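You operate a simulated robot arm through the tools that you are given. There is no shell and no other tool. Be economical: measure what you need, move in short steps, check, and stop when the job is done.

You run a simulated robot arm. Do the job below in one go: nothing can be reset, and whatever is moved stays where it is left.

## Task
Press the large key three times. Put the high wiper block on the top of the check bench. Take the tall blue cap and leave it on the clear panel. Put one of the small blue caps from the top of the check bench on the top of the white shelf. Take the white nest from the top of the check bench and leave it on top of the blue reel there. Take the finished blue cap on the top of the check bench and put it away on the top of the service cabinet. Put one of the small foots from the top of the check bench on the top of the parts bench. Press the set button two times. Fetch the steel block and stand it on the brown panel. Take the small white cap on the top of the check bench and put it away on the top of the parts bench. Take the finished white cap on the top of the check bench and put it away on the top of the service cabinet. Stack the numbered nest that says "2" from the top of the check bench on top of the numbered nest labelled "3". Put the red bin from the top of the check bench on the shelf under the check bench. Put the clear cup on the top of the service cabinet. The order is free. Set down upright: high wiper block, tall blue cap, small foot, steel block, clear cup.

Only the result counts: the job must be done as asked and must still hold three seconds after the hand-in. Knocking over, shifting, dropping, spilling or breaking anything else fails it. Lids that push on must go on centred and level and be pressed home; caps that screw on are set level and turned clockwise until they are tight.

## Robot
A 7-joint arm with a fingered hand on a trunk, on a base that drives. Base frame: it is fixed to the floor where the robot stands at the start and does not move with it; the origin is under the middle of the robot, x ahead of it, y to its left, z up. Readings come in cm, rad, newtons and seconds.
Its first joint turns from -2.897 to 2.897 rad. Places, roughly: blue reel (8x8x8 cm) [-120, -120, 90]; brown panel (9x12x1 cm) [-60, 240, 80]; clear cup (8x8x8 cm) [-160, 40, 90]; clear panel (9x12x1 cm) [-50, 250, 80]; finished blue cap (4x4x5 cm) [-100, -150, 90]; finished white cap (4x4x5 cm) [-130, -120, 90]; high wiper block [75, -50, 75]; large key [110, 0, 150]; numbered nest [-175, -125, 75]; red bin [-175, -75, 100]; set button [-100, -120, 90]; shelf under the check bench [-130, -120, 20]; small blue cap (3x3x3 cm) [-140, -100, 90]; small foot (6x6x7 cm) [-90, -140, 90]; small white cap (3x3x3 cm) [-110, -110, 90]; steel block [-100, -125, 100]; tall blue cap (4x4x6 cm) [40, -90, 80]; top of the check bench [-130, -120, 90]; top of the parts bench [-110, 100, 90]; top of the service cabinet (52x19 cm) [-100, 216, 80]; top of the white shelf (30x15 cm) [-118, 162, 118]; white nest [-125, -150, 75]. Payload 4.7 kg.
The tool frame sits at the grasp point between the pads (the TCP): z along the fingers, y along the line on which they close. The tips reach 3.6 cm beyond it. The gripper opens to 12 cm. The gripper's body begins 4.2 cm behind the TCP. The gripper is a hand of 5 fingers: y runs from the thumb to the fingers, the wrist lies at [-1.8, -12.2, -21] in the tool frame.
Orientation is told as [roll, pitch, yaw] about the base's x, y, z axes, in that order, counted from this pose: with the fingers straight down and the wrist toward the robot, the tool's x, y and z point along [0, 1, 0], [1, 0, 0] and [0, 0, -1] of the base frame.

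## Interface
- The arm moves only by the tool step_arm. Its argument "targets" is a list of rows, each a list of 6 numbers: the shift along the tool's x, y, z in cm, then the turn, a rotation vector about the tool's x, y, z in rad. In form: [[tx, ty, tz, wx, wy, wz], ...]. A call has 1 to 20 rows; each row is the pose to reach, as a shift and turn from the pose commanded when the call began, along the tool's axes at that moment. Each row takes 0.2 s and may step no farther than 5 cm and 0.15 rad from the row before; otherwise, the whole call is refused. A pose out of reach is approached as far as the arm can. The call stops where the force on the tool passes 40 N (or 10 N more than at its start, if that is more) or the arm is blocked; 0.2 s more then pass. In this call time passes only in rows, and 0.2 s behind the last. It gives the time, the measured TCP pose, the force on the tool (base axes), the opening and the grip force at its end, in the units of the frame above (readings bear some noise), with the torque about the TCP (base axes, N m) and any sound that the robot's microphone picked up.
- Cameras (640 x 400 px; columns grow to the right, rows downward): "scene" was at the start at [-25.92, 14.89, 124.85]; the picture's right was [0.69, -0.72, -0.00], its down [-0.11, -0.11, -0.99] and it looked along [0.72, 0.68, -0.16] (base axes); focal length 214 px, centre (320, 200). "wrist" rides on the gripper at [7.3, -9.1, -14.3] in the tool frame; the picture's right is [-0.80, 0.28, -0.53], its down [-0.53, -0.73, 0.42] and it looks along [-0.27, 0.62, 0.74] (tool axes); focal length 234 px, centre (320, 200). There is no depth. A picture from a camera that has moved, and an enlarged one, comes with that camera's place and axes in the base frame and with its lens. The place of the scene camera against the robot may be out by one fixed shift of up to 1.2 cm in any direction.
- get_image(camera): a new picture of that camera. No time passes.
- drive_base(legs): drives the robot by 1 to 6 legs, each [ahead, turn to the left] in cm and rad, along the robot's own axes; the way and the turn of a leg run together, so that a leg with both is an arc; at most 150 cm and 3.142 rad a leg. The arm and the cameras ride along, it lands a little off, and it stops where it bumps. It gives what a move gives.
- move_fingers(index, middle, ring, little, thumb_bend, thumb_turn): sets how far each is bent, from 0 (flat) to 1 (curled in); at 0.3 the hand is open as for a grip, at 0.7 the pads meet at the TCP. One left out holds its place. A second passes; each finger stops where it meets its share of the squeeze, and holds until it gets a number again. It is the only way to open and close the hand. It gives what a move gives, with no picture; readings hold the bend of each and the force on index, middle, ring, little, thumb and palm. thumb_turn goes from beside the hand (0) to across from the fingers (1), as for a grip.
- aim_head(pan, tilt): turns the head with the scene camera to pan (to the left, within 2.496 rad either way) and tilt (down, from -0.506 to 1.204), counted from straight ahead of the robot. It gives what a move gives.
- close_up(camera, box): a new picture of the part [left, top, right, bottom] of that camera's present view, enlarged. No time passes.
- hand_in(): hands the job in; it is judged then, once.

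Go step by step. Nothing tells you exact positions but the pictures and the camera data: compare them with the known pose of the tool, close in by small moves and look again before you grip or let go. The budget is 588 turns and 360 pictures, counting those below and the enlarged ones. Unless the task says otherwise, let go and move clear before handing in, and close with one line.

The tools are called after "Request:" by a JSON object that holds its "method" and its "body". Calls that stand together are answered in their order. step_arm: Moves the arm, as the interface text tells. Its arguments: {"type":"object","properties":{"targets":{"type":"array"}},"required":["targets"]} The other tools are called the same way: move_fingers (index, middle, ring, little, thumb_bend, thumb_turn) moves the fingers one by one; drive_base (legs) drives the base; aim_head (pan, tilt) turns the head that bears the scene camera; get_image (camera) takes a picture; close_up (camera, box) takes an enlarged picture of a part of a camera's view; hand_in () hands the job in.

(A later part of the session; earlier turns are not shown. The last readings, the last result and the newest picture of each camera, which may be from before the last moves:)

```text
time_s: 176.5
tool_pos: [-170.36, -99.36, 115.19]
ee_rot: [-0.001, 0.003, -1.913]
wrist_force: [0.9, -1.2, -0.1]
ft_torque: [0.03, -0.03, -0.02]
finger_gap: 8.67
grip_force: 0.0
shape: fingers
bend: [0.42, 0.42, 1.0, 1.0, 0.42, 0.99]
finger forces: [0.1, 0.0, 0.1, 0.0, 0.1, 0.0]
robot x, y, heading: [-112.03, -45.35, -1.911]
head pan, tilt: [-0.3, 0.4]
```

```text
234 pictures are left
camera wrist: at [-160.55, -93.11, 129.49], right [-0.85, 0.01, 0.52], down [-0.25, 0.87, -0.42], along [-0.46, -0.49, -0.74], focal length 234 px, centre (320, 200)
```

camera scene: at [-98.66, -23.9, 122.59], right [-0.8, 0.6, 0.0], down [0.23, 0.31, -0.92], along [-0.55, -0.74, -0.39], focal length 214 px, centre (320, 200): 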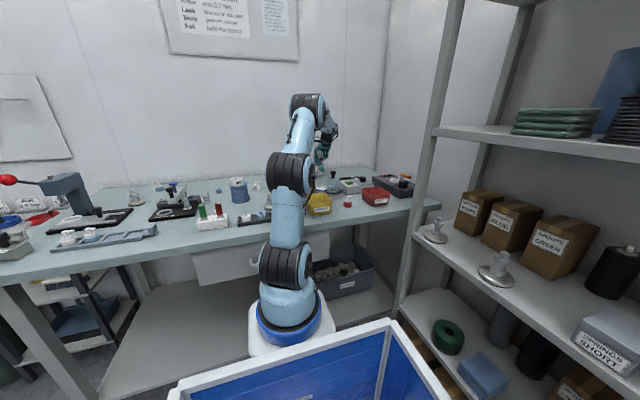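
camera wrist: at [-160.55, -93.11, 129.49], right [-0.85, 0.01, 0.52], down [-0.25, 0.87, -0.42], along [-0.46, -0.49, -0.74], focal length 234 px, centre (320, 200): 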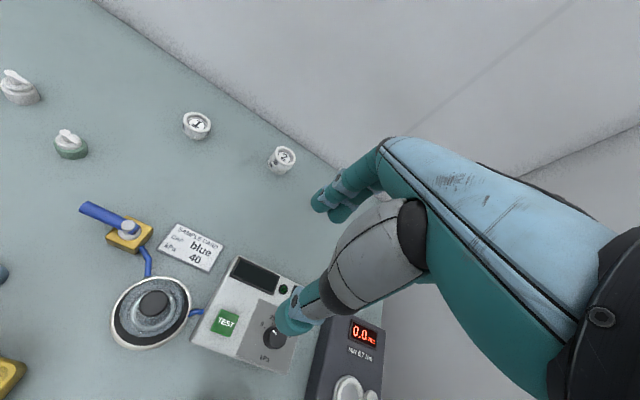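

Request:
{"method": "step_arm", "body": {"targets": [[0, -4, 0, 0, 0, 0], [0, -8, 0, 0, 0, 0], [0, -12, 0, 0, 0, 0], [0, -16, 0, 0, 0, 0], [0, -20, 0, 0, 0, 0]]}}

Request:
{"method": "get_image", "body": {"camera": "wrist"}}

```text
time_s: 177.7
tool_pos: [-163.8, -80.45, 115.16]
ee_rot: [0.0, 0.002, -1.912]
wrist_force: [-0.3, 0.0, -0.8]
ft_torque: [0.01, -0.07, 0.0]
finger_gap: 8.7
grip_force: 0.2
shape: fingers
bend: [0.42, 0.42, 1.0, 1.0, 0.42, 0.99]
finger forces: [0.0, 0.1, 0.0, 0.1, 0.0, 0.0]
robot x, y, heading: [-112.11, -45.22, -1.913]
head pan, tilt: [-0.3, 0.4]
```

```text
233 pictures are left
camera wrist: at [-153.89, -74.22, 129.41], right [-0.85, 0.01, 0.52], down [-0.26, 0.87, -0.42], along [-0.46, -0.49, -0.74], focal length 234 px, centre (320, 200)
```

wrist: 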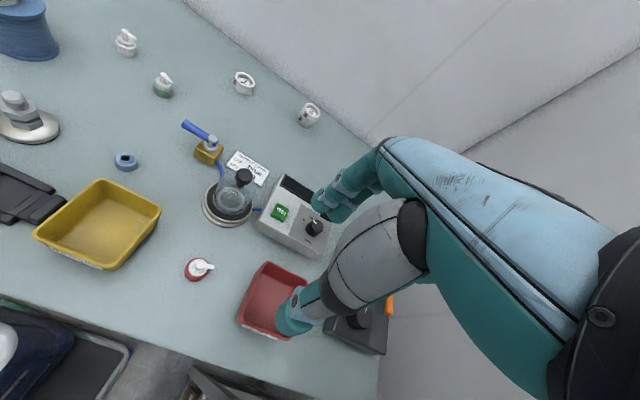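

The red bin is ~9×8.7 cm, centred at (-169,-79), aligned with the robot. I'll grip it across with thumb near and three fingers on the far wall.

Request:
{"method": "move_fingers", "body": {"index": 0.29, "middle": 0.29, "ring": 0.29, "little": 1, "thumb_bend": 0.29}}

Request:
{"method": "step_arm", "body": {"targets": [[-2, 0.2, 4, 0, 0, 0], [-4.3, 0.4, 8, 0, 0, 0], [-4.3, 0.4, 12, 0, 0, 0], [-4.3, 0.4, 16, 0, 0, 0]]}}

Request:
{"method": "get_image", "body": {"camera": "wrist"}}

Request:
{"method": "close_up", "body": {"camera": "scene", "box": [310, 130, 440, 220]}}

```text
time_s: 178.7
tool_pos: [-163.93, -80.29, 115.01]
ee_rot: [-0.002, 0.002, -1.914]
wrist_force: [-0.6, 0.3, 0.6]
ft_torque: [-0.01, 0.0, 0.04]
finger_gap: 12.75
grip_force: 0.0
shape: fingers
bend: [0.28, 0.28, 0.28, 1.0, 0.28, 0.97]
finger forces: [0.1, 0.0, 0.0, 0.0, 0.0, 0.0]
robot x, y, heading: [-111.69, -45.28, -1.912]
head pan, tilt: [-0.3, 0.4]
```

```text
time_s: 179.7
tool_pos: [-167.93, -79.35, 99.22]
ee_rot: [-0.001, 0.002, -1.915]
wrist_force: [0.6, 0.0, 0.9]
ft_torque: [0.01, 0.02, 0.01]
finger_gap: 12.76
grip_force: 0.0
shape: fingers
bend: [0.28, 0.28, 0.28, 1.0, 0.28, 0.97]
finger forces: [0.0, 0.0, 0.0, 0.0, 0.0, 0.0]
robot x, y, heading: [-112.34, -45.42, -1.915]
head pan, tilt: [-0.3, 0.4]
```

```text
232 pictures are left
camera wrist: at [-158.04, -73.21, 113.54], right [-0.85, 0.01, 0.53], down [-0.26, 0.87, -0.42], along [-0.46, -0.49, -0.74], focal length 234 px, centre (320, 200)
```

wrist: 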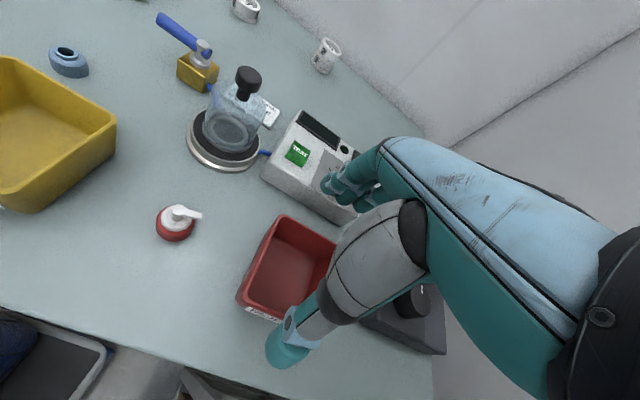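

```text
4.44 times, centred on (375, 175) of scene
camera zoom: at [-98.64, -23.9, 122.58], right [-0.8, 0.6, 0.0], down [0.23, 0.31, -0.92], along [-0.55, -0.74, -0.39], focal length 953 px, centre (76, 311)
```

zoom: 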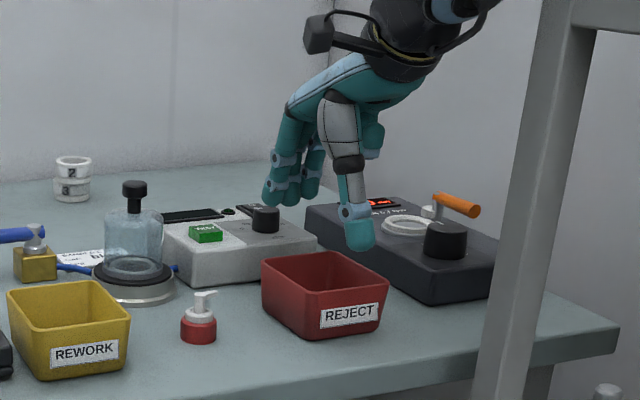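

The bin is centred within 1 cm. I correct, descend and close.

Request:
{"method": "step_arm", "body": {"targets": [[0.8, -0.5, 2, 0, 0, 0], [0.8, -0.5, 4.5, 0, 0, 0], [0.8, -0.5, 6.7, 0, 0, 0]]}}

Request:
{"method": "close_up", "body": {"camera": "scene", "box": [340, 150, 420, 220]}}

Request:
{"method": "get_image", "body": {"camera": "wrist"}}

```text
time_s: 180.5
tool_pos: [-166.99, -78.96, 92.47]
ee_rot: [0.002, -0.001, -1.912]
wrist_force: [-0.4, 0.6, 0.3]
ft_torque: [-0.01, 0.01, 0.03]
finger_gap: 12.75
grip_force: 0.1
shape: fingers
bend: [0.28, 0.28, 0.28, 1.0, 0.28, 0.97]
finger forces: [0.1, 0.0, 0.0, 0.0, 0.0, 0.1]
robot x, y, heading: [-112.31, -45.49, -1.909]
head pan, tilt: [-0.3, 0.4]
```

```text
5.71 times, centred on (380, 185) of scene
camera zoom: at [-98.65, -23.9, 122.58], right [-0.8, 0.6, 0.0], down [0.23, 0.31, -0.92], along [-0.55, -0.74, -0.39], focal length 1226 px, centre (-23, 286)
```

zoom: 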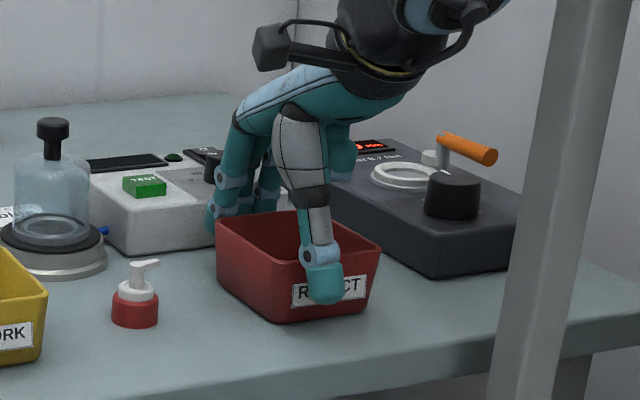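

```text
229 pictures are left
camera wrist: at [-157.13, -72.95, 106.86], right [-0.85, 0.01, 0.53], down [-0.25, 0.87, -0.42], along [-0.46, -0.49, -0.74], focal length 234 px, centre (320, 200)
```

wrist: 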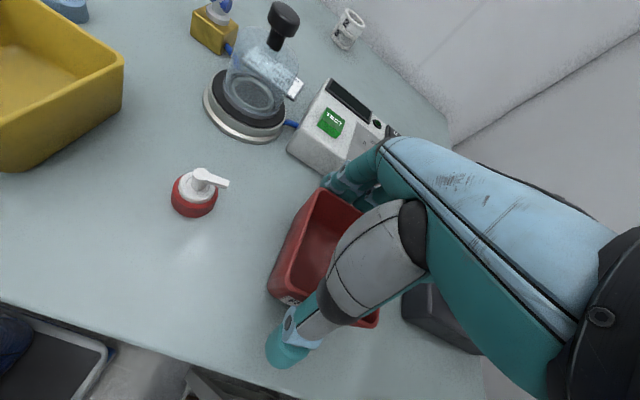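

The hand straddles the bin without touching. I close the grip.

Request:
{"method": "move_fingers", "body": {"index": 0.7, "middle": 0.7, "ring": 0.7, "thumb_bend": 0.7}}

Request:
{"method": "step_arm", "body": {"targets": [[0, 0, -1, 0, 0, 0], [0, 0, -3, 0, 0, 0], [0, 0, -6, 0, 0, 0]]}}

Request:
{"method": "close_up", "body": {"camera": "scene", "box": [340, 140, 420, 210]}}

```text
time_s: 181.5
tool_pos: [-167.07, -79.08, 92.58]
ee_rot: [0.0, -0.001, -1.913]
wrist_force: [1.3, -2.0, 7.0]
ft_torque: [-0.41, 0.17, 0.11]
finger_gap: 10.03
grip_force: 23.9
shape: fingers
bend: [0.38, 0.45, 0.43, 1.0, 0.36, 0.99]
finger forces: [10.1, 7.1, 8.4, 0.0, 23.7, 0.1]
robot x, y, heading: [-112.29, -45.31, -1.91]
head pan, tilt: [-0.3, 0.4]
```

```text
time_s: 182.3
tool_pos: [-167.18, -79.05, 98.35]
ee_rot: [0.0, 0.001, -1.913]
wrist_force: [0.0, 0.8, -0.6]
ft_torque: [-0.04, 0.0, 0.03]
finger_gap: 10.02
grip_force: 24.3
shape: fingers
bend: [0.38, 0.45, 0.43, 1.0, 0.36, 0.99]
finger forces: [9.2, 6.7, 8.3, 0.1, 23.8, 0.0]
robot x, y, heading: [-111.69, -45.8, -1.913]
head pan, tilt: [-0.3, 0.4]
```

```text
5.71 times, centred on (380, 175) of scene
camera zoom: at [-98.67, -23.9, 122.59], right [-0.8, 0.6, 0.0], down [0.23, 0.31, -0.92], along [-0.55, -0.74, -0.39], focal length 1226 px, centre (-23, 343)
```

zoom: 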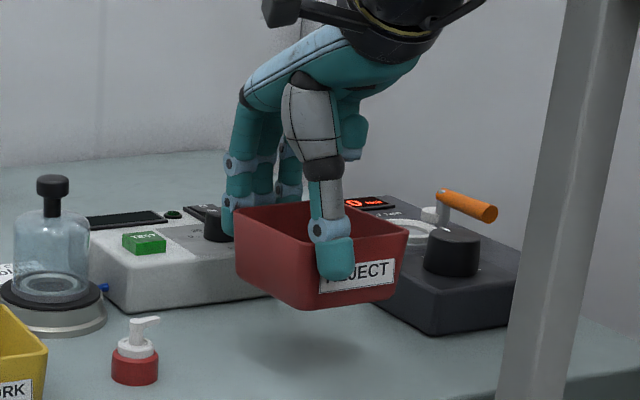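

The bin hangs level. I lift it, back 32 cm away from the bench, then lower it in front to shelf height.

Request:
{"method": "step_arm", "body": {"targets": [[0, 0, -4.5, 0, 0, 0], [0, 0, -9, 0, 0, 0], [0, 0, -13.5, 0, 0, 0], [0, 0, -18, 0, 0, 0]]}}

Request:
{"method": "drive_base", "body": {"legs": [[-32, 0]]}}

Request:
{"method": "step_arm", "body": {"targets": [[4, 1, 1, 0, 0, 0], [8, 2, 2, 0, 0, 0], [12, 3, 3, 0, 0, 0], [16, 4, 4, 0, 0, 0], [20, 6, 6, 0, 0, 0], [24, 8, 8, 0, 0, 0], [28, 10, 10, 0, 0, 0], [32, 12, 12, 0, 0, 0]]}}

Request:
{"method": "aim_head", "body": {"pan": -0.2, "tilt": 0.6}}

Request:
{"method": "get_image", "body": {"camera": "scene"}}

```text
time_s: 183.3
tool_pos: [-166.95, -79.14, 116.28]
ee_rot: [0.002, 0.001, -1.914]
wrist_force: [0.3, -0.6, -1.0]
ft_torque: [-0.03, -0.06, -0.01]
finger_gap: 10.05
grip_force: 23.4
shape: fingers
bend: [0.38, 0.45, 0.43, 1.0, 0.36, 0.99]
finger forces: [9.1, 6.5, 8.2, 0.1, 23.8, 0.0]
robot x, y, heading: [-111.69, -45.56, -1.909]
head pan, tilt: [-0.3, 0.4]
```

```text
time_s: 185.4
tool_pos: [-155.98, -52.32, 116.36]
ee_rot: [0.001, 0.002, -1.896]
wrist_force: [0.7, -0.5, -0.3]
ft_torque: [0.0, -0.01, -0.05]
finger_gap: 10.03
grip_force: 23.9
shape: fingers
bend: [0.38, 0.45, 0.43, 1.0, 0.36, 0.99]
finger forces: [8.9, 6.6, 8.0, 0.0, 23.5, 0.0]
robot x, y, heading: [-101.27, -17.94, -1.889]
head pan, tilt: [-0.3, 0.4]
stopped in leg 1: the robot was blocked; the commanded pose is now the measured one
```

```text
time_s: 187.2
tool_pos: [-129.45, -74.01, 104.23]
ee_rot: [0.002, 0.002, -1.897]
wrist_force: [-0.1, 0.3, -0.6]
ft_torque: [-0.02, 0.02, -0.02]
finger_gap: 10.0
grip_force: 23.3
shape: fingers
bend: [0.38, 0.45, 0.43, 1.0, 0.36, 0.99]
finger forces: [8.8, 6.5, 8.0, 0.0, 22.9, 0.0]
robot x, y, heading: [-101.31, -17.94, -1.887]
head pan, tilt: [-0.3, 0.4]
```

```text
time_s: 188.0
tool_pos: [-129.58, -73.89, 104.32]
ee_rot: [0.002, 0.003, -1.897]
wrist_force: [-0.2, 0.0, -0.7]
ft_torque: [-0.01, -0.05, -0.02]
finger_gap: 10.02
grip_force: 23.0
shape: fingers
bend: [0.38, 0.45, 0.43, 1.0, 0.36, 0.99]
finger forces: [8.6, 6.5, 8.0, 0.0, 22.9, 0.0]
robot x, y, heading: [-101.47, -17.66, -1.891]
head pan, tilt: [-0.201, 0.6]
```

```text
227 pictures are left
camera scene: at [-87.38, 3.91, 120.77], right [-0.87, 0.5, 0.0], down [0.28, 0.49, -0.83], along [-0.41, -0.72, -0.56], focal length 214 px, centre (320, 200)
```

scene: 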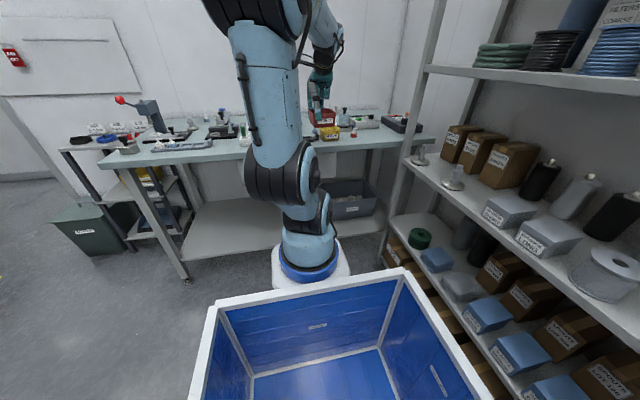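

The base was blocked near the end of backing. I look to the rear right to see what it touched.

Request:
{"method": "aim_head", "body": {"pan": -2.0, "tilt": 0.9}}

Request:
{"method": "get_image", "body": {"camera": "scene"}}

Request:
{"method": "aim_head", "body": {"pan": 2.4, "tilt": 0.7}}

Request:
{"method": "get_image", "body": {"camera": "scene"}}

```text
time_s: 189.8
tool_pos: [-129.57, -74.06, 104.39]
ee_rot: [0.003, 0.004, -1.899]
wrist_force: [-0.2, 0.2, -0.9]
ft_torque: [-0.01, -0.01, -0.03]
finger_gap: 10.02
grip_force: 23.3
shape: fingers
bend: [0.38, 0.45, 0.43, 1.0, 0.36, 0.99]
finger forces: [8.7, 6.5, 8.0, 0.0, 22.9, 0.1]
robot x, y, heading: [-101.09, -17.82, -1.888]
head pan, tilt: [-2.0, 0.901]
```

```text
226 pictures are left
camera scene: at [-88.54, 16.71, 118.29], right [0.68, 0.73, 0.0], down [0.58, -0.53, -0.62], along [-0.46, 0.42, -0.78], focal length 214 px, centre (320, 200)
```

scene: 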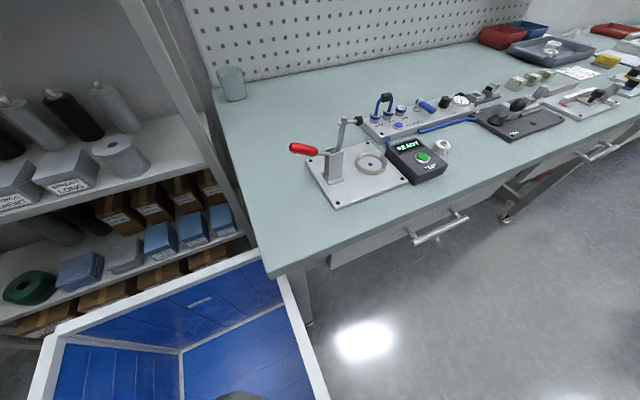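

```text
time_s: 193.3
tool_pos: [-129.61, -73.88, 104.35]
ee_rot: [0.002, 0.004, -1.898]
wrist_force: [-0.3, 0.3, -0.8]
ft_torque: [0.01, -0.02, 0.01]
finger_gap: 10.02
grip_force: 23.2
shape: fingers
bend: [0.38, 0.45, 0.43, 1.0, 0.36, 0.99]
finger forces: [8.7, 6.5, 8.0, 0.0, 23.0, 0.0]
robot x, y, heading: [-101.17, -17.65, -1.887]
head pan, tilt: [2.4, 0.7]
```

```text
225 pictures are left
camera scene: at [-75.59, 15.74, 119.9], right [0.49, -0.87, 0.0], down [-0.56, -0.31, -0.76], along [0.67, 0.37, -0.64], focal length 214 px, centre (320, 200)
```

scene: 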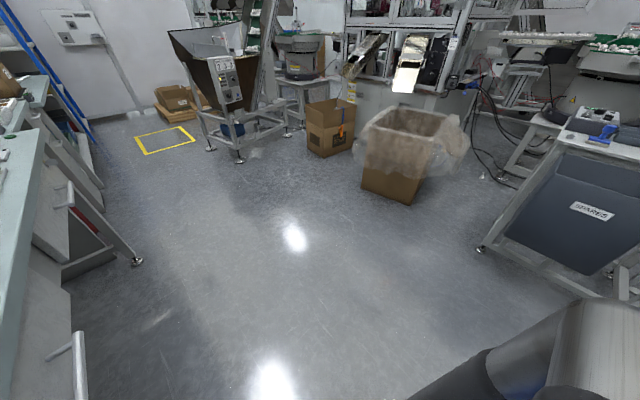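

The tray's rear corner lightly touched the parts bench corner at (-101,18); nothing moved. I pull the bin in 6 cm, lower it in front of the check bench and look.

Request:
{"method": "step_arm", "body": {"targets": [[0, -3, 0, 0, 0, 0], [0, -6, 1, 0, 0, 0], [0, -6.5, 5.5, 0, 0, 0], [0, -6.5, 10, 0, 0, 0], [0, -6.5, 14.5, 0, 0, 0], [0, -6.5, 19, 0, 0, 0], [0, -6.5, 23.5, 0, 0, 0], [0, -6.5, 28, 0, 0, 0], [0, -6.5, 32.5, 0, 0, 0], [0, -6.5, 37, 0, 0, 0]]}}

Request:
{"method": "get_image", "body": {"camera": "wrist"}}

Request:
{"method": "aim_head", "body": {"pan": -0.3, "tilt": 0.7}}

Request:
{"method": "get_image", "body": {"camera": "scene"}}

```text
time_s: 195.5
tool_pos: [-127.52, -67.71, 67.34]
ee_rot: [0.0, 0.002, -1.898]
wrist_force: [-0.4, -0.9, -1.2]
ft_torque: [0.01, -0.03, -0.03]
finger_gap: 10.0
grip_force: 23.0
shape: fingers
bend: [0.38, 0.45, 0.43, 1.0, 0.36, 0.99]
finger forces: [8.5, 6.5, 7.9, 0.1, 22.6, 0.1]
robot x, y, heading: [-101.53, -17.65, -1.892]
head pan, tilt: [2.4, 0.7]
```

```text
224 pictures are left
camera wrist: at [-117.6, -61.4, 81.79], right [-0.85, -0.01, 0.53], down [-0.27, 0.86, -0.42], along [-0.45, -0.5, -0.74], focal length 234 px, centre (320, 200)
```

wrist: 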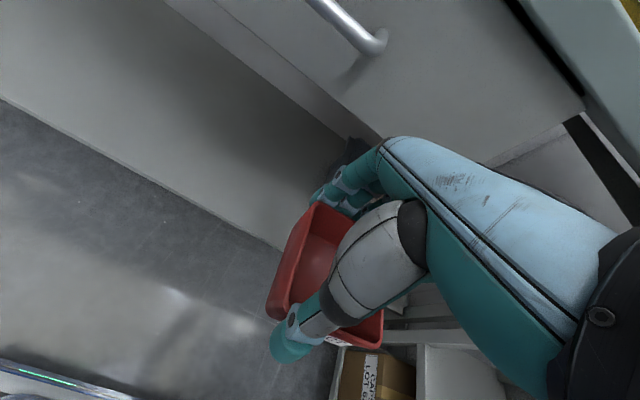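

```text
time_s: 197.9
tool_pos: [-127.34, -67.57, 67.45]
ee_rot: [0.0, 0.002, -1.896]
wrist_force: [0.3, -0.8, -0.4]
ft_torque: [-0.02, 0.02, 0.03]
finger_gap: 9.99
grip_force: 22.6
shape: fingers
bend: [0.38, 0.45, 0.43, 1.0, 0.36, 0.99]
finger forces: [8.5, 6.6, 7.9, 0.0, 22.7, 0.1]
robot x, y, heading: [-101.64, -17.48, -1.886]
head pan, tilt: [-0.3, 0.7]
```

```text
223 pictures are left
camera scene: at [-87.92, 4.66, 119.9], right [-0.82, 0.58, 0.0], down [0.37, 0.53, -0.76], along [-0.44, -0.62, -0.64], focal length 214 px, centre (320, 200)
```

scene: 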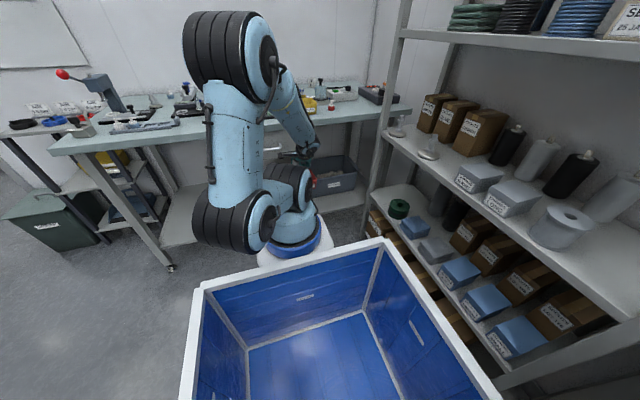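

The shelf front edge is visible ahead-left of the bin. I continue lowering to z≈33.

Request:
{"method": "step_arm", "body": {"targets": [[0, 0, 4.5, 0, 0, 0], [0, 0, 9, 0, 0, 0], [0, 0, 13.5, 0, 0, 0], [0, 0, 18, 0, 0, 0], [0, 0, 22.5, 0, 0, 0], [0, 0, 27, 0, 0, 0], [0, 0, 31, 0, 0, 0]]}}

Request:
{"method": "get_image", "body": {"camera": "wrist"}}

Request:
{"method": "get_image", "body": {"camera": "scene"}}

```text
time_s: 199.5
tool_pos: [-131.04, -70.81, 40.25]
ee_rot: [0.057, 0.024, -1.89]
wrist_force: [0.0, -0.2, -1.8]
ft_torque: [0.05, -0.04, 0.03]
finger_gap: 9.98
grip_force: 22.6
shape: fingers
bend: [0.38, 0.45, 0.43, 1.0, 0.36, 1.0]
finger forces: [8.3, 6.4, 7.9, 0.0, 22.3, 0.0]
out of reach, approached as far as the arm can: row 5, 6, 7
robot x, y, heading: [-101.28, -17.87, -1.889]
head pan, tilt: [-0.3, 0.7]
```

```text
222 pictures are left
camera wrist: at [-122.1, -64.56, 55.33], right [-0.88, -0.02, 0.47], down [-0.25, 0.86, -0.44], along [-0.4, -0.5, -0.77], focal length 234 px, centre (320, 200)
```

wrist: 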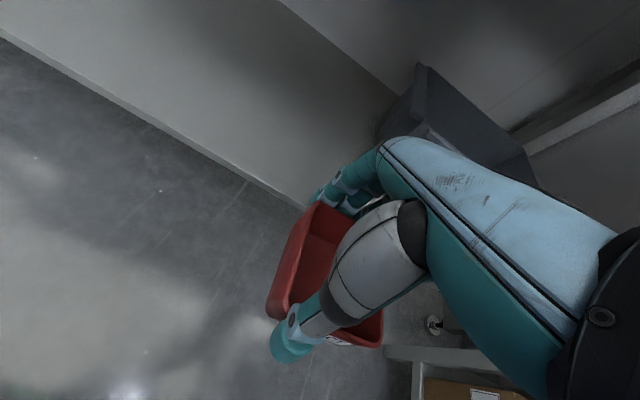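

```text
221 pictures are left
camera scene: at [-87.93, 4.66, 119.9], right [-0.81, 0.58, 0.0], down [0.37, 0.53, -0.76], along [-0.44, -0.62, -0.64], focal length 214 px, centre (320, 200)
```

scene: 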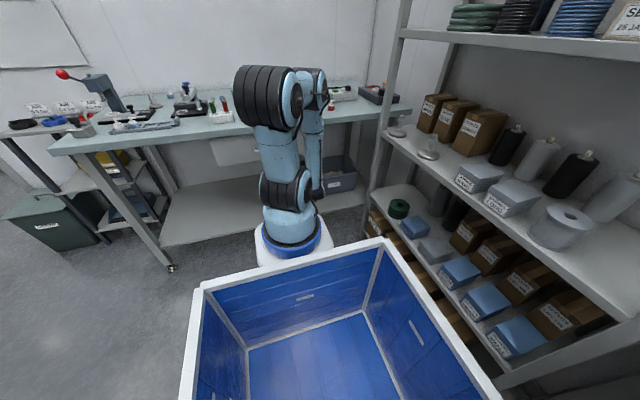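

The arm can't go lower this close in. The shelf is at z≈21.8 with its edge ~73 cm ahead; I level the hand and reach further out over the shelf.

Request:
{"method": "step_arm", "body": {"targets": [[0, 3, -2, -0.01, -0.02, 0], [0, 6, -3, -0.02, -0.04, 0], [0, 9, -3, -0.024, -0.057, 0], [0, 12, -3, -0.024, -0.057, 0]]}}

Request:
{"method": "get_image", "body": {"camera": "wrist"}}

```text
time_s: 200.5
tool_pos: [-134.78, -82.26, 43.0]
ee_rot: [0.001, 0.002, -1.888]
wrist_force: [-0.3, 0.0, -0.9]
ft_torque: [0.0, -0.03, -0.01]
finger_gap: 9.97
grip_force: 22.5
shape: fingers
bend: [0.38, 0.45, 0.43, 1.0, 0.36, 1.0]
finger forces: [8.3, 6.5, 7.8, 0.0, 22.2, 0.1]
robot x, y, heading: [-101.61, -18.06, -1.888]
head pan, tilt: [-0.3, 0.7]
```

```text
220 pictures are left
camera wrist: at [-125.02, -75.84, 57.44], right [-0.85, -0.01, 0.52], down [-0.27, 0.86, -0.42], along [-0.45, -0.5, -0.74], focal length 234 px, centre (320, 200)
```

wrist: 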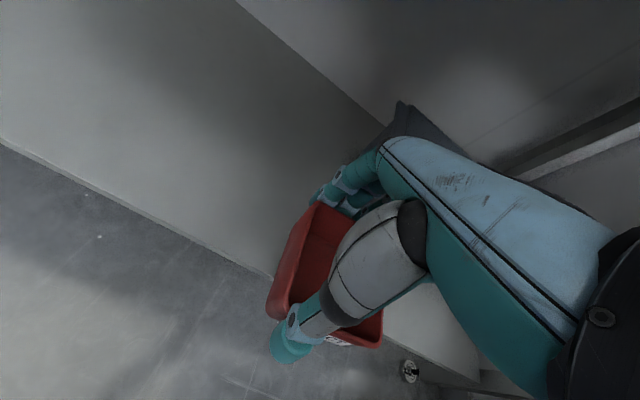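

Good. I try lowering here.

Request:
{"method": "step_arm", "body": {"targets": [[0, 0.5, 3, 0, 0, 0], [0, 1, 6, 0, 0, 0], [0, 1.5, 9, 0, 0, 0]]}}

Request:
{"method": "get_image", "body": {"camera": "wrist"}}

```text
time_s: 201.3
tool_pos: [-135.34, -83.63, 33.96]
ee_rot: [0.002, 0.001, -1.89]
wrist_force: [-0.6, 0.0, -0.6]
ft_torque: [0.01, -0.02, -0.01]
finger_gap: 9.95
grip_force: 21.9
shape: fingers
bend: [0.38, 0.45, 0.43, 1.0, 0.36, 1.0]
finger forces: [8.2, 6.4, 7.8, 0.0, 22.0, 0.0]
robot x, y, heading: [-101.2, -17.71, -1.885]
head pan, tilt: [-0.3, 0.7]
```

```text
219 pictures are left
camera wrist: at [-125.56, -77.28, 48.42], right [-0.85, -0.01, 0.52], down [-0.27, 0.86, -0.42], along [-0.45, -0.51, -0.74], focal length 234 px, centre (320, 200)
```

wrist: 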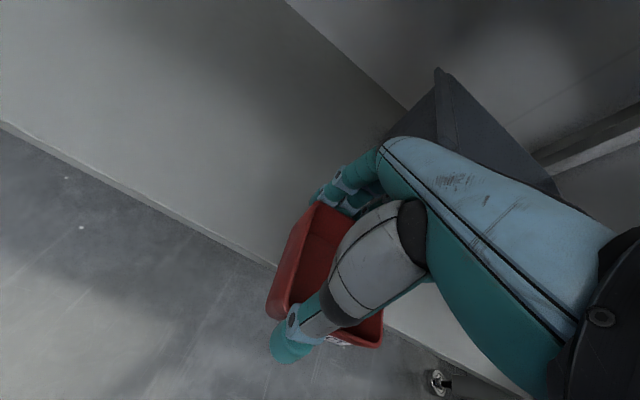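

The bin's centre is right at the shelf edge; I move it 8.5 cm further in and check.

Request:
{"method": "step_arm", "body": {"targets": [[0, 3, 0, 0, 0, 0], [0, 6, 0, 0, 0, 0], [0, 8.5, 0, 0, 0, 0]]}}

Request:
{"method": "get_image", "body": {"camera": "wrist"}}

Request:
{"method": "aim_head", "body": {"pan": -0.6, "tilt": 0.5}}

Request:
{"method": "get_image", "body": {"camera": "scene"}}

```text
time_s: 202.1
tool_pos: [-137.96, -91.75, 33.92]
ee_rot: [-0.001, 0.002, -1.888]
wrist_force: [0.2, 0.1, -1.1]
ft_torque: [-0.01, -0.01, 0.01]
finger_gap: 9.97
grip_force: 22.0
shape: fingers
bend: [0.38, 0.45, 0.43, 1.0, 0.36, 1.0]
finger forces: [8.3, 6.4, 7.7, 0.0, 22.1, 0.0]
robot x, y, heading: [-100.99, -17.43, -1.885]
head pan, tilt: [-0.3, 0.7]
```

```text
218 pictures are left
camera wrist: at [-128.2, -85.35, 48.34], right [-0.85, -0.01, 0.52], down [-0.28, 0.86, -0.42], along [-0.45, -0.51, -0.74], focal length 234 px, centre (320, 200)
```

wrist: 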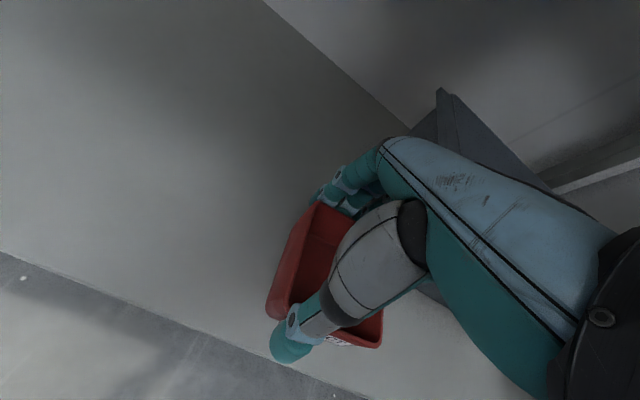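

```text
time_s: 202.9
tool_pos: [-137.95, -91.68, 34.01]
ee_rot: [-0.001, 0.001, -1.892]
wrist_force: [-0.7, 0.1, -0.5]
ft_torque: [0.01, -0.05, 0.01]
finger_gap: 9.99
grip_force: 21.7
shape: fingers
bend: [0.38, 0.45, 0.43, 1.0, 0.36, 1.0]
finger forces: [8.3, 6.4, 7.7, 0.0, 22.0, 0.0]
robot x, y, heading: [-101.41, -17.32, -1.89]
head pan, tilt: [-0.6, 0.499]
```

```text
217 pictures are left
camera scene: at [-90.23, 6.05, 121.67], right [-0.61, 0.79, 0.0], down [0.38, 0.29, -0.88], along [-0.7, -0.53, -0.48], focal length 214 px, centre (320, 200)
```

scene: 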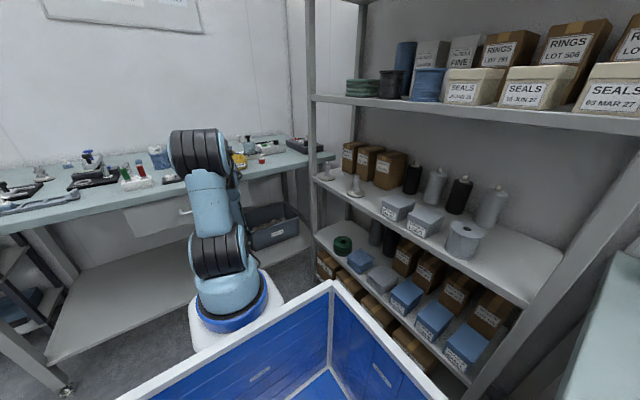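

The bin is over the shelf with clear room around. I lower until contact.

Request:
{"method": "step_arm", "body": {"targets": [[0, 0, 1.5, 0, 0, 0], [0, 0, 3, 0, 0, 0], [0, 0, 4.2, 0, 0, 0]]}}

Request:
{"method": "step_arm", "body": {"targets": [[0, 0, 0.4, 0, 0, 0], [0, 0, 0.8, 0, 0, 0]]}}

Request:
{"method": "step_arm", "body": {"targets": [[0, 0, 0.3, 0, 0, 0], [0, 0, 0.6, 0, 0, 0]]}}

```text
time_s: 203.7
tool_pos: [-137.98, -91.83, 29.79]
ee_rot: [0.001, 0.0, -1.891]
wrist_force: [-0.3, -0.2, -1.1]
ft_torque: [-0.02, 0.0, 0.02]
finger_gap: 9.99
grip_force: 22.4
shape: fingers
bend: [0.38, 0.45, 0.43, 1.0, 0.36, 1.0]
finger forces: [8.2, 6.4, 7.7, 0.0, 22.0, 0.1]
robot x, y, heading: [-101.28, -17.28, -1.887]
head pan, tilt: [-0.6, 0.499]
```

```text
time_s: 204.3
tool_pos: [-138.0, -91.69, 28.97]
ee_rot: [0.0, 0.002, -1.892]
wrist_force: [-0.5, 0.3, -0.4]
ft_torque: [0.02, -0.05, 0.01]
finger_gap: 9.99
grip_force: 22.0
shape: fingers
bend: [0.38, 0.45, 0.43, 1.0, 0.36, 1.0]
finger forces: [8.3, 6.4, 7.7, 0.0, 21.9, 0.1]
robot x, y, heading: [-101.48, -18.0, -1.889]
head pan, tilt: [-0.6, 0.499]
```

```text
time_s: 204.9
tool_pos: [-138.07, -91.71, 28.54]
ee_rot: [-0.001, 0.0, -1.891]
wrist_force: [3.3, 3.4, 10.7]
ft_torque: [-0.18, 0.07, -0.03]
finger_gap: 9.99
grip_force: 22.5
shape: fingers
bend: [0.38, 0.46, 0.43, 1.0, 0.36, 1.0]
finger forces: [7.9, 5.8, 7.2, 0.0, 24.8, 0.0]
robot x, y, heading: [-101.3, -17.68, -1.89]
head pan, tilt: [-0.6, 0.499]
```

Contact. I open the hand, lift it out and check.

Request:
{"method": "move_fingers", "body": {"index": 0.27, "middle": 0.27, "ring": 0.27, "thumb_bend": 0.27}}

Request:
{"method": "step_arm", "body": {"targets": [[0, 0, -2, 0, 0, 0], [0, 0, -5, 0, 0, 0], [0, 0, -9, 0, 0, 0], [0, 0, -12, 0, 0, 0], [0, -4, -13, 0, 0, 0], [0, -8, -14, 0, 0, 0], [0, -12, -15, 0, 0, 0], [0, -16, -17, 0, 0, 0], [0, -20, -19, 0, 0, 0]]}}

Request:
{"method": "get_image", "body": {"camera": "wrist"}}

```text
time_s: 205.9
tool_pos: [-137.79, -91.55, 28.48]
ee_rot: [-0.001, 0.001, -1.891]
wrist_force: [-0.8, -0.4, 0.0]
ft_torque: [-0.04, -0.02, 0.0]
finger_gap: 13.04
grip_force: 0.1
shape: fingers
bend: [0.27, 0.27, 0.27, 1.0, 0.27, 0.97]
finger forces: [0.0, 0.0, 0.0, 0.0, 0.0, 0.0]
robot x, y, heading: [-101.7, -17.78, -1.891]
head pan, tilt: [-0.6, 0.499]
```

```text
time_s: 207.9
tool_pos: [-131.79, -72.77, 47.47]
ee_rot: [-0.001, 0.0, -1.892]
wrist_force: [0.4, 0.2, -0.2]
ft_torque: [0.0, 0.02, 0.05]
finger_gap: 13.07
grip_force: 0.0
shape: fingers
bend: [0.27, 0.27, 0.27, 1.0, 0.27, 0.97]
finger forces: [0.0, 0.1, 0.0, 0.0, 0.1, 0.0]
robot x, y, heading: [-101.13, -17.84, -1.886]
head pan, tilt: [-0.6, 0.499]
```

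```text
216 pictures are left
camera wrist: at [-121.99, -66.37, 61.83], right [-0.85, -0.01, 0.52], down [-0.28, 0.86, -0.42], along [-0.45, -0.51, -0.74], focal length 234 px, centre (320, 200)
```

wrist: 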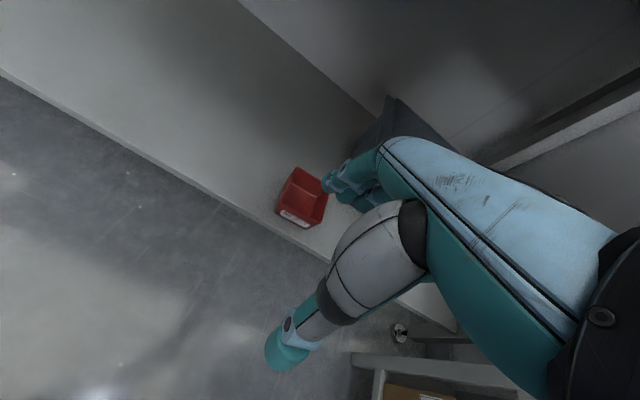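

The red bin sits on the shelf. Now I raise the arm clear of the bench and drive forward to pick the small foot near (-129.5,-101).

Request:
{"method": "step_arm", "body": {"targets": [[0, -3, -3, 0, 0, 0], [0, -6, -7, 0, 0, 0], [0, -7, -11.5, 0, 0, 0], [0, -7, -16, 0, 0, 0], [0, -7, -20.5, 0, 0, 0], [0, -7, -25, 0, 0, 0], [0, -7, -29.5, 0, 0, 0], [0, -7, -34, 0, 0, 0], [0, -7, -38.5, 0, 0, 0], [0, -7, -43, 0, 0, 0], [0, -7, -47.5, 0, 0, 0], [0, -7, -52, 0, 0, 0], [0, -7, -56.5, 0, 0, 0], [0, -7, -61, 0, 0, 0], [0, -7, -65, 0, 0, 0]]}}

Request:
{"method": "drive_base", "body": {"legs": [[22, 0]]}}

Request:
{"method": "move_fingers", "body": {"index": 0.45, "middle": 0.45, "ring": 1, "little": 1, "thumb_bend": 0.45, "thumb_turn": 1}}

Request:
{"method": "get_image", "body": {"camera": "wrist"}}

```text
time_s: 211.1
tool_pos: [-129.61, -66.19, 112.51]
ee_rot: [0.002, 0.003, -1.89]
wrist_force: [-0.4, -0.8, -0.1]
ft_torque: [0.04, -0.01, -0.07]
finger_gap: 13.09
grip_force: 0.2
shape: fingers
bend: [0.27, 0.27, 0.27, 1.0, 0.27, 0.97]
finger forces: [0.0, 0.0, 0.1, 0.1, 0.1, 0.0]
robot x, y, heading: [-101.54, -17.9, -1.887]
head pan, tilt: [-0.6, 0.499]
```

```text
time_s: 212.8
tool_pos: [-136.65, -87.3, 112.42]
ee_rot: [0.0, 0.002, -1.892]
wrist_force: [-0.5, 1.6, 0.6]
ft_torque: [0.01, -0.06, 0.01]
finger_gap: 13.09
grip_force: 0.0
shape: fingers
bend: [0.27, 0.27, 0.27, 1.0, 0.27, 0.97]
finger forces: [0.0, 0.0, 0.0, 0.2, 0.0, 0.0]
robot x, y, heading: [-108.28, -39.04, -1.889]
head pan, tilt: [-0.6, 0.499]
```

```text
time_s: 213.8
tool_pos: [-136.83, -87.27, 112.49]
ee_rot: [0.0, 0.001, -1.891]
wrist_force: [-0.9, -0.1, -0.5]
ft_torque: [0.01, -0.02, -0.01]
finger_gap: 7.84
grip_force: 0.0
shape: fingers
bend: [0.45, 0.45, 1.0, 1.0, 0.45, 0.99]
finger forces: [0.1, 0.1, 0.1, 0.0, 0.0, 0.1]
robot x, y, heading: [-108.65, -39.15, -1.894]
head pan, tilt: [-0.6, 0.499]
```

```text
215 pictures are left
camera wrist: at [-126.93, -80.9, 126.81], right [-0.85, -0.01, 0.52], down [-0.27, 0.86, -0.42], along [-0.45, -0.5, -0.74], focal length 234 px, centre (320, 200)
```

wrist: 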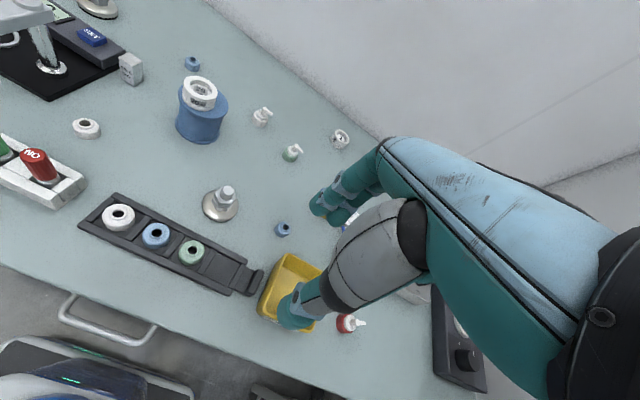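

The foot is at (-130.7,-100.5). I go above it.

Request:
{"method": "step_arm", "body": {"targets": [[2.5, 2.7, 0, 0, 0, 0], [5, 5.3, 0, 0, 0, 0], [7.5, 8, 1, 0, 0, 0], [9.95, 10.6, 2, 0, 0, 0], [9.95, 10.6, 6.5, 0, 0, 0], [9.95, 10.6, 11, 0, 0, 0], [9.95, 10.6, 14.5, 0, 0, 0]]}}

Request:
{"method": "get_image", "body": {"camera": "wrist"}}

Request:
{"method": "aim_head", "body": {"pan": -0.3, "tilt": 0.4}}

Request:
{"method": "close_up", "body": {"camera": "scene", "box": [230, 120, 390, 220]}}

```text
time_s: 215.4
tool_pos: [-130.63, -100.33, 97.93]
ee_rot: [0.003, 0.001, -1.893]
wrist_force: [0.0, -0.1, 0.0]
ft_torque: [0.0, 0.01, -0.02]
finger_gap: 7.84
grip_force: 0.1
shape: fingers
bend: [0.45, 0.45, 1.0, 1.0, 0.45, 0.99]
finger forces: [0.0, 0.1, 0.1, 0.0, 0.0, 0.1]
robot x, y, heading: [-108.46, -38.89, -1.892]
head pan, tilt: [-0.6, 0.499]
```

```text
214 pictures are left
camera wrist: at [-120.81, -93.99, 112.33], right [-0.85, -0.01, 0.52], down [-0.27, 0.86, -0.42], along [-0.45, -0.5, -0.74], focal length 234 px, centre (320, 200)
```

wrist: 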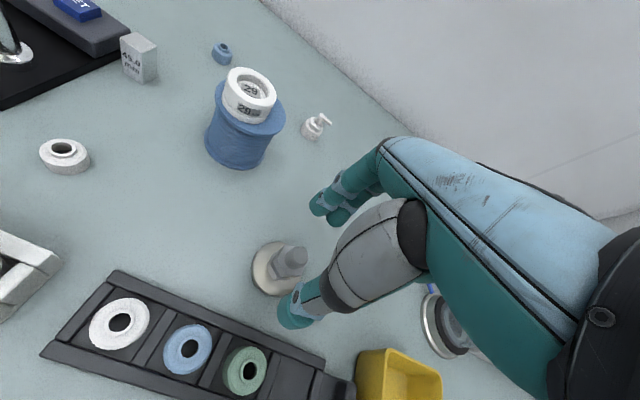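

```text
time_s: 216.2
tool_pos: [-130.73, -100.41, 97.98]
ee_rot: [0.001, 0.002, -1.894]
wrist_force: [-0.3, 0.1, -0.6]
ft_torque: [-0.02, 0.02, -0.01]
finger_gap: 7.81
grip_force: 0.0
shape: fingers
bend: [0.45, 0.45, 1.0, 1.0, 0.45, 0.99]
finger forces: [0.0, 0.1, 0.1, 0.0, 0.0, 0.0]
robot x, y, heading: [-107.95, -39.09, -1.889]
head pan, tilt: [-0.3, 0.4]
```

```text
4.00 times, centred on (310, 170) of scene
camera zoom: at [-95.32, -17.15, 122.58], right [-0.81, 0.58, 0.0], down [0.23, 0.32, -0.92], along [-0.54, -0.75, -0.39], focal length 858 px, centre (360, 320)
```

zoom: 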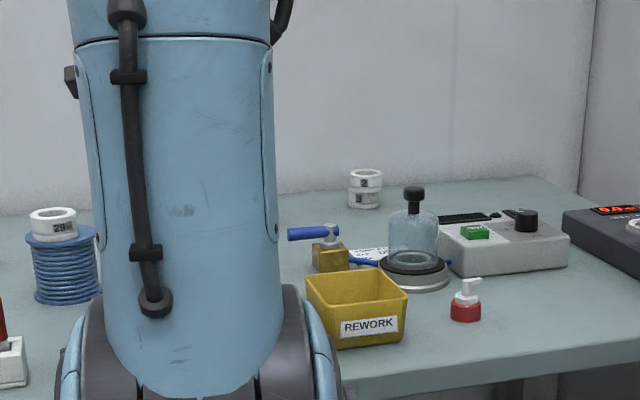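

Aligned. I descend, grip the stud and lift.

Request:
{"method": "step_arm", "body": {"targets": [[0.3, 0, 1.7, 0, 0, 0], [0.3, 0, 3.6, 0, 0, 0]]}}

Request:
{"method": "move_fingers", "body": {"index": 0.8, "middle": 0.8, "thumb_bend": 0.8}}

Request:
{"method": "step_arm", "body": {"targets": [[0, 0, -1, 0, 0, 0], [0, 0, -3, 0, 0, 0], [0, 0, -6, 0, 0, 0]]}}

Request:
{"method": "close_up", "body": {"camera": "wrist", "box": [200, 170, 440, 340]}}

```text
time_s: 216.8
tool_pos: [-130.3, -100.52, 94.36]
ee_rot: [0.003, 0.001, -1.892]
wrist_force: [-0.2, 0.4, 0.0]
ft_torque: [-0.02, -0.04, -0.03]
finger_gap: 7.81
grip_force: 0.0
shape: fingers
bend: [0.45, 0.45, 1.0, 1.0, 0.45, 0.99]
finger forces: [0.1, 0.0, 0.1, 0.0, 0.0, 0.1]
robot x, y, heading: [-108.18, -39.21, -1.896]
head pan, tilt: [-0.3, 0.4]
```

```text
time_s: 217.8
tool_pos: [-130.38, -100.47, 94.42]
ee_rot: [0.0, 0.001, -1.892]
wrist_force: [0.0, -1.4, 3.9]
ft_torque: [-0.19, 0.1, 0.0]
finger_gap: 1.13
grip_force: 17.3
shape: fingers
bend: [0.71, 0.64, 1.0, 1.0, 0.69, 1.0]
finger forces: [7.9, 10.0, 0.0, 0.0, 15.1, 0.0]
robot x, y, heading: [-108.33, -39.15, -1.892]
head pan, tilt: [-0.3, 0.4]
```

```text
time_s: 218.6
tool_pos: [-130.25, -100.4, 100.3]
ee_rot: [0.003, 0.004, -1.892]
wrist_force: [0.5, -0.4, -2.4]
ft_torque: [-0.01, -0.05, -0.02]
finger_gap: 1.07
grip_force: 15.6
shape: fingers
bend: [0.71, 0.64, 1.0, 1.0, 0.71, 1.0]
finger forces: [8.0, 7.8, 0.0, 0.1, 14.8, 0.1]
robot x, y, heading: [-108.42, -38.84, -1.889]
head pan, tilt: [-0.3, 0.4]
```

```text
2.35 times, centred on (320, 255) of wrist
camera zoom: at [-120.56, -94.19, 114.7], right [-0.85, -0.01, 0.52], down [-0.27, 0.86, -0.42], along [-0.45, -0.5, -0.74], focal length 551 px, centre (320, 71)
```

zoom: 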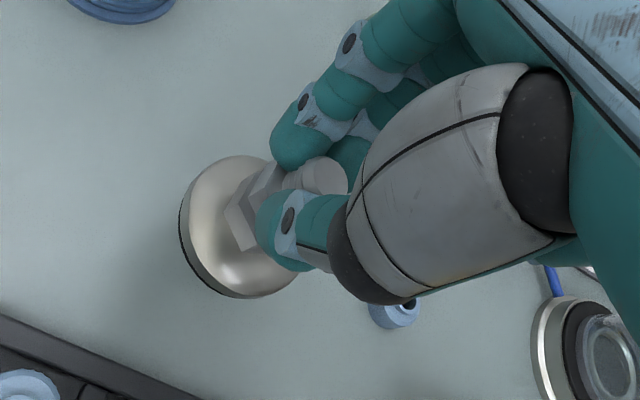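

The foot is held upright. I lift and drive to the parts bench side: target robot (-55,8) heading 2.82.

Request:
{"method": "step_arm", "body": {"targets": [[0, 0, -4.5, 0, 0, 0], [0, 0, -9, 0, 0, 0], [0, 0, -13.5, 0, 0, 0], [0, -4, -15, 0, 0, 0], [0, -8, -16, 0, 0, 0], [0, -10, -17, 0, 0, 0]]}}

Request:
{"method": "drive_base", "body": {"legs": [[0, -0.527], [-71, 0], [0, -1.044]]}}

Request:
{"method": "get_image", "body": {"camera": "wrist"}}

Request:
{"method": "aim_head", "body": {"pan": -0.35, "tilt": 0.35}}

Request:
{"method": "get_image", "body": {"camera": "scene"}}

```text
time_s: 220.0
tool_pos: [-127.2, -91.08, 117.23]
ee_rot: [0.001, 0.001, -1.893]
wrist_force: [0.2, -1.0, -2.3]
ft_torque: [0.04, 0.04, 0.06]
finger_gap: 1.04
grip_force: 15.3
shape: fingers
bend: [0.71, 0.64, 1.0, 1.0, 0.71, 1.0]
finger forces: [8.1, 8.0, 0.0, 0.0, 15.4, 0.0]
robot x, y, heading: [-108.29, -38.79, -1.89]
head pan, tilt: [-0.3, 0.4]
```

```text
time_s: 228.0
tool_pos: [-107.21, 26.72, 117.24]
ee_rot: [0.001, 0.004, 2.819]
wrist_force: [0.0, -0.2, -2.4]
ft_torque: [-0.04, -0.02, -0.02]
finger_gap: 1.03
grip_force: 15.8
shape: fingers
bend: [0.71, 0.64, 1.0, 1.0, 0.71, 1.0]
finger forces: [8.7, 7.8, 0.0, 0.1, 14.0, 0.0]
robot x, y, heading: [-55.14, 7.98, 2.82]
head pan, tilt: [-0.3, 0.4]
```

```text
211 pictures are left
camera wrist: at [-100.89, 17.07, 131.7], right [-0.01, 0.85, 0.52], down [0.86, 0.27, -0.42], along [-0.5, 0.45, -0.74], focal length 234 px, centre (320, 200)
```

wrist: 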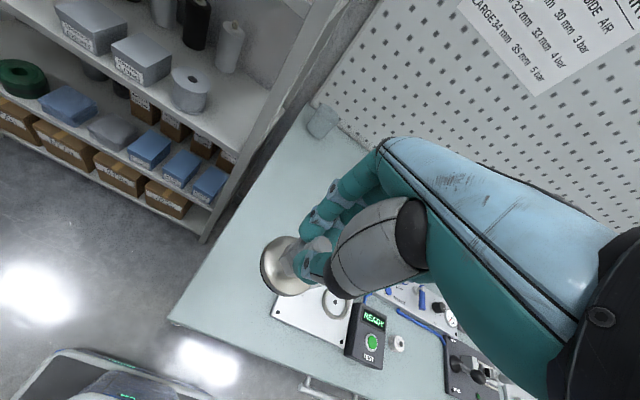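

```text
time_s: 228.6
tool_pos: [-107.26, 26.87, 117.28]
ee_rot: [0.0, 0.002, 2.82]
wrist_force: [0.1, -0.4, -1.9]
ft_torque: [0.01, -0.02, 0.03]
finger_gap: 1.03
grip_force: 15.0
shape: fingers
bend: [0.71, 0.64, 1.0, 1.0, 0.71, 1.0]
finger forces: [8.7, 7.8, 0.1, 0.0, 14.0, 0.0]
robot x, y, heading: [-55.13, 8.18, 2.822]
head pan, tilt: [-0.351, 0.351]
```

```text
210 pictures are left
camera scene: at [-33.28, -3.94, 123.04], right [0.62, 0.78, 0.0], down [0.27, -0.21, -0.94], along [-0.73, 0.58, -0.34], focal length 214 px, centre (320, 200)
```

scene: 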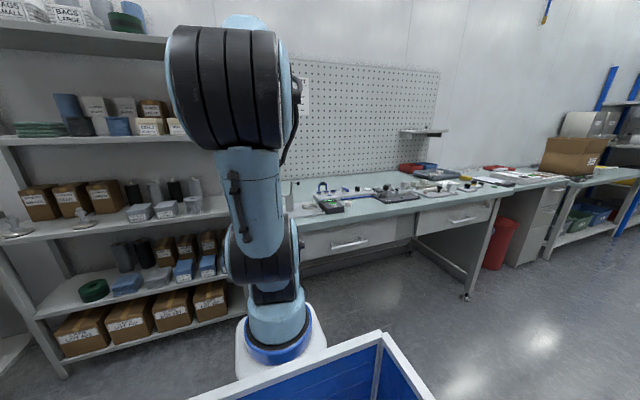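

The drive is accurate. I'll set the foot on the free area near (-127,34) on the parts bench.

Request:
{"method": "step_arm", "body": {"targets": [[0.2, 4, 2, 0, 0, 0], [0.4, 8, 4, 0, 0, 0], [0.6, 12, 6, 0, 0, 0], [0.8, 16, 8, 0, 0, 0], [0.8, 20.5, 10, 0, 0, 0], [0.8, 20.5, 14, 0, 0, 0], [0.8, 20.5, 18, 0, 0, 0]]}}

Request:
{"method": "get_image", "body": {"camera": "wrist"}}

Request:
{"method": "close_up", "body": {"camera": "scene", "box": [260, 140, 380, 220]}}

```text
time_s: 230.2
tool_pos: [-127.12, 32.62, 99.21]
ee_rot: [-0.001, 0.001, 2.819]
wrist_force: [1.6, -0.4, -1.3]
ft_torque: [0.0, 0.0, 0.03]
finger_gap: 1.0
grip_force: 15.9
shape: fingers
bend: [0.71, 0.64, 1.0, 1.0, 0.71, 1.0]
finger forces: [8.9, 8.1, 0.1, 0.0, 15.3, 0.0]
robot x, y, heading: [-54.78, 7.97, 2.818]
head pan, tilt: [-0.351, 0.351]
```

```text
209 pictures are left
camera wrist: at [-120.63, 22.79, 113.72], right [-0.01, 0.85, 0.52], down [0.86, 0.27, -0.42], along [-0.5, 0.45, -0.74], focal length 234 px, centre (320, 200)
```

wrist: 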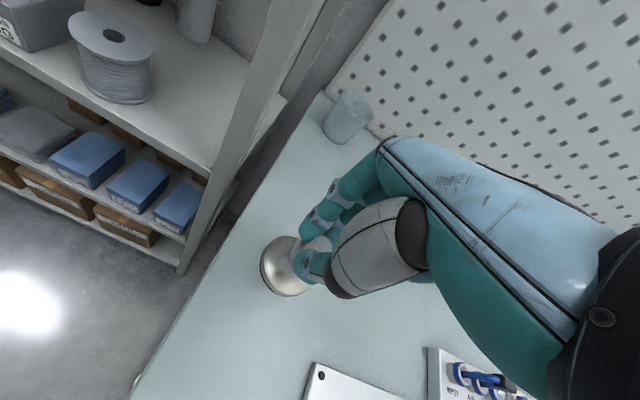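

```text
5.00 times, centred on (320, 180) of scene
camera zoom: at [-33.27, -3.94, 123.04], right [0.62, 0.78, 0.0], down [0.27, -0.21, -0.94], along [-0.73, 0.59, -0.34], focal length 1072 px, centre (320, 300)
```

zoom: 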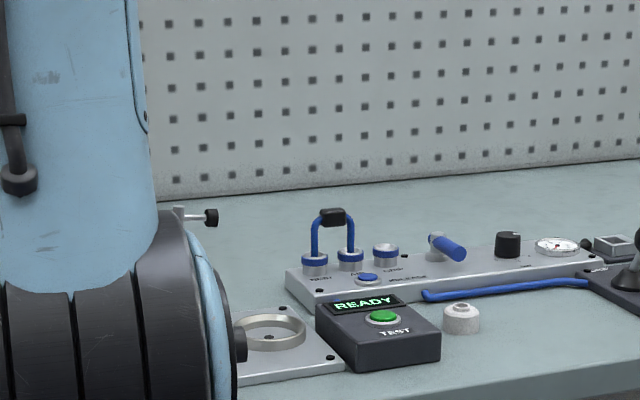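

Over free bench. I lower to contact.

Request:
{"method": "step_arm", "body": {"targets": [[0, 0, 2, 0, 0, 0], [0, 0, 3.8, 0, 0, 0]]}}

Request:
{"method": "step_arm", "body": {"targets": [[0, 0, 0.4, 0, 0, 0], [0, 0, 0.8, 0, 0, 0]]}}

```text
time_s: 230.8
tool_pos: [-127.01, 32.63, 95.55]
ee_rot: [0.001, 0.0, 2.818]
wrist_force: [0.5, -0.6, -1.5]
ft_torque: [-0.02, 0.01, -0.02]
finger_gap: 0.99
grip_force: 16.4
shape: fingers
bend: [0.71, 0.64, 1.0, 1.0, 0.72, 1.0]
finger forces: [8.8, 8.2, 0.1, 0.0, 15.2, 0.0]
robot x, y, heading: [-55.15, 8.08, 2.821]
head pan, tilt: [-0.351, 0.351]
```

```text
time_s: 231.4
tool_pos: [-126.91, 32.56, 94.71]
ee_rot: [0.001, 0.002, 2.818]
wrist_force: [0.4, -0.3, -1.7]
ft_torque: [0.01, 0.03, -0.01]
finger_gap: 0.99
grip_force: 15.9
shape: fingers
bend: [0.71, 0.64, 1.0, 1.0, 0.72, 1.0]
finger forces: [8.9, 8.0, 0.1, 0.0, 15.3, 0.0]
robot x, y, heading: [-54.82, 7.86, 2.818]
head pan, tilt: [-0.351, 0.351]
```

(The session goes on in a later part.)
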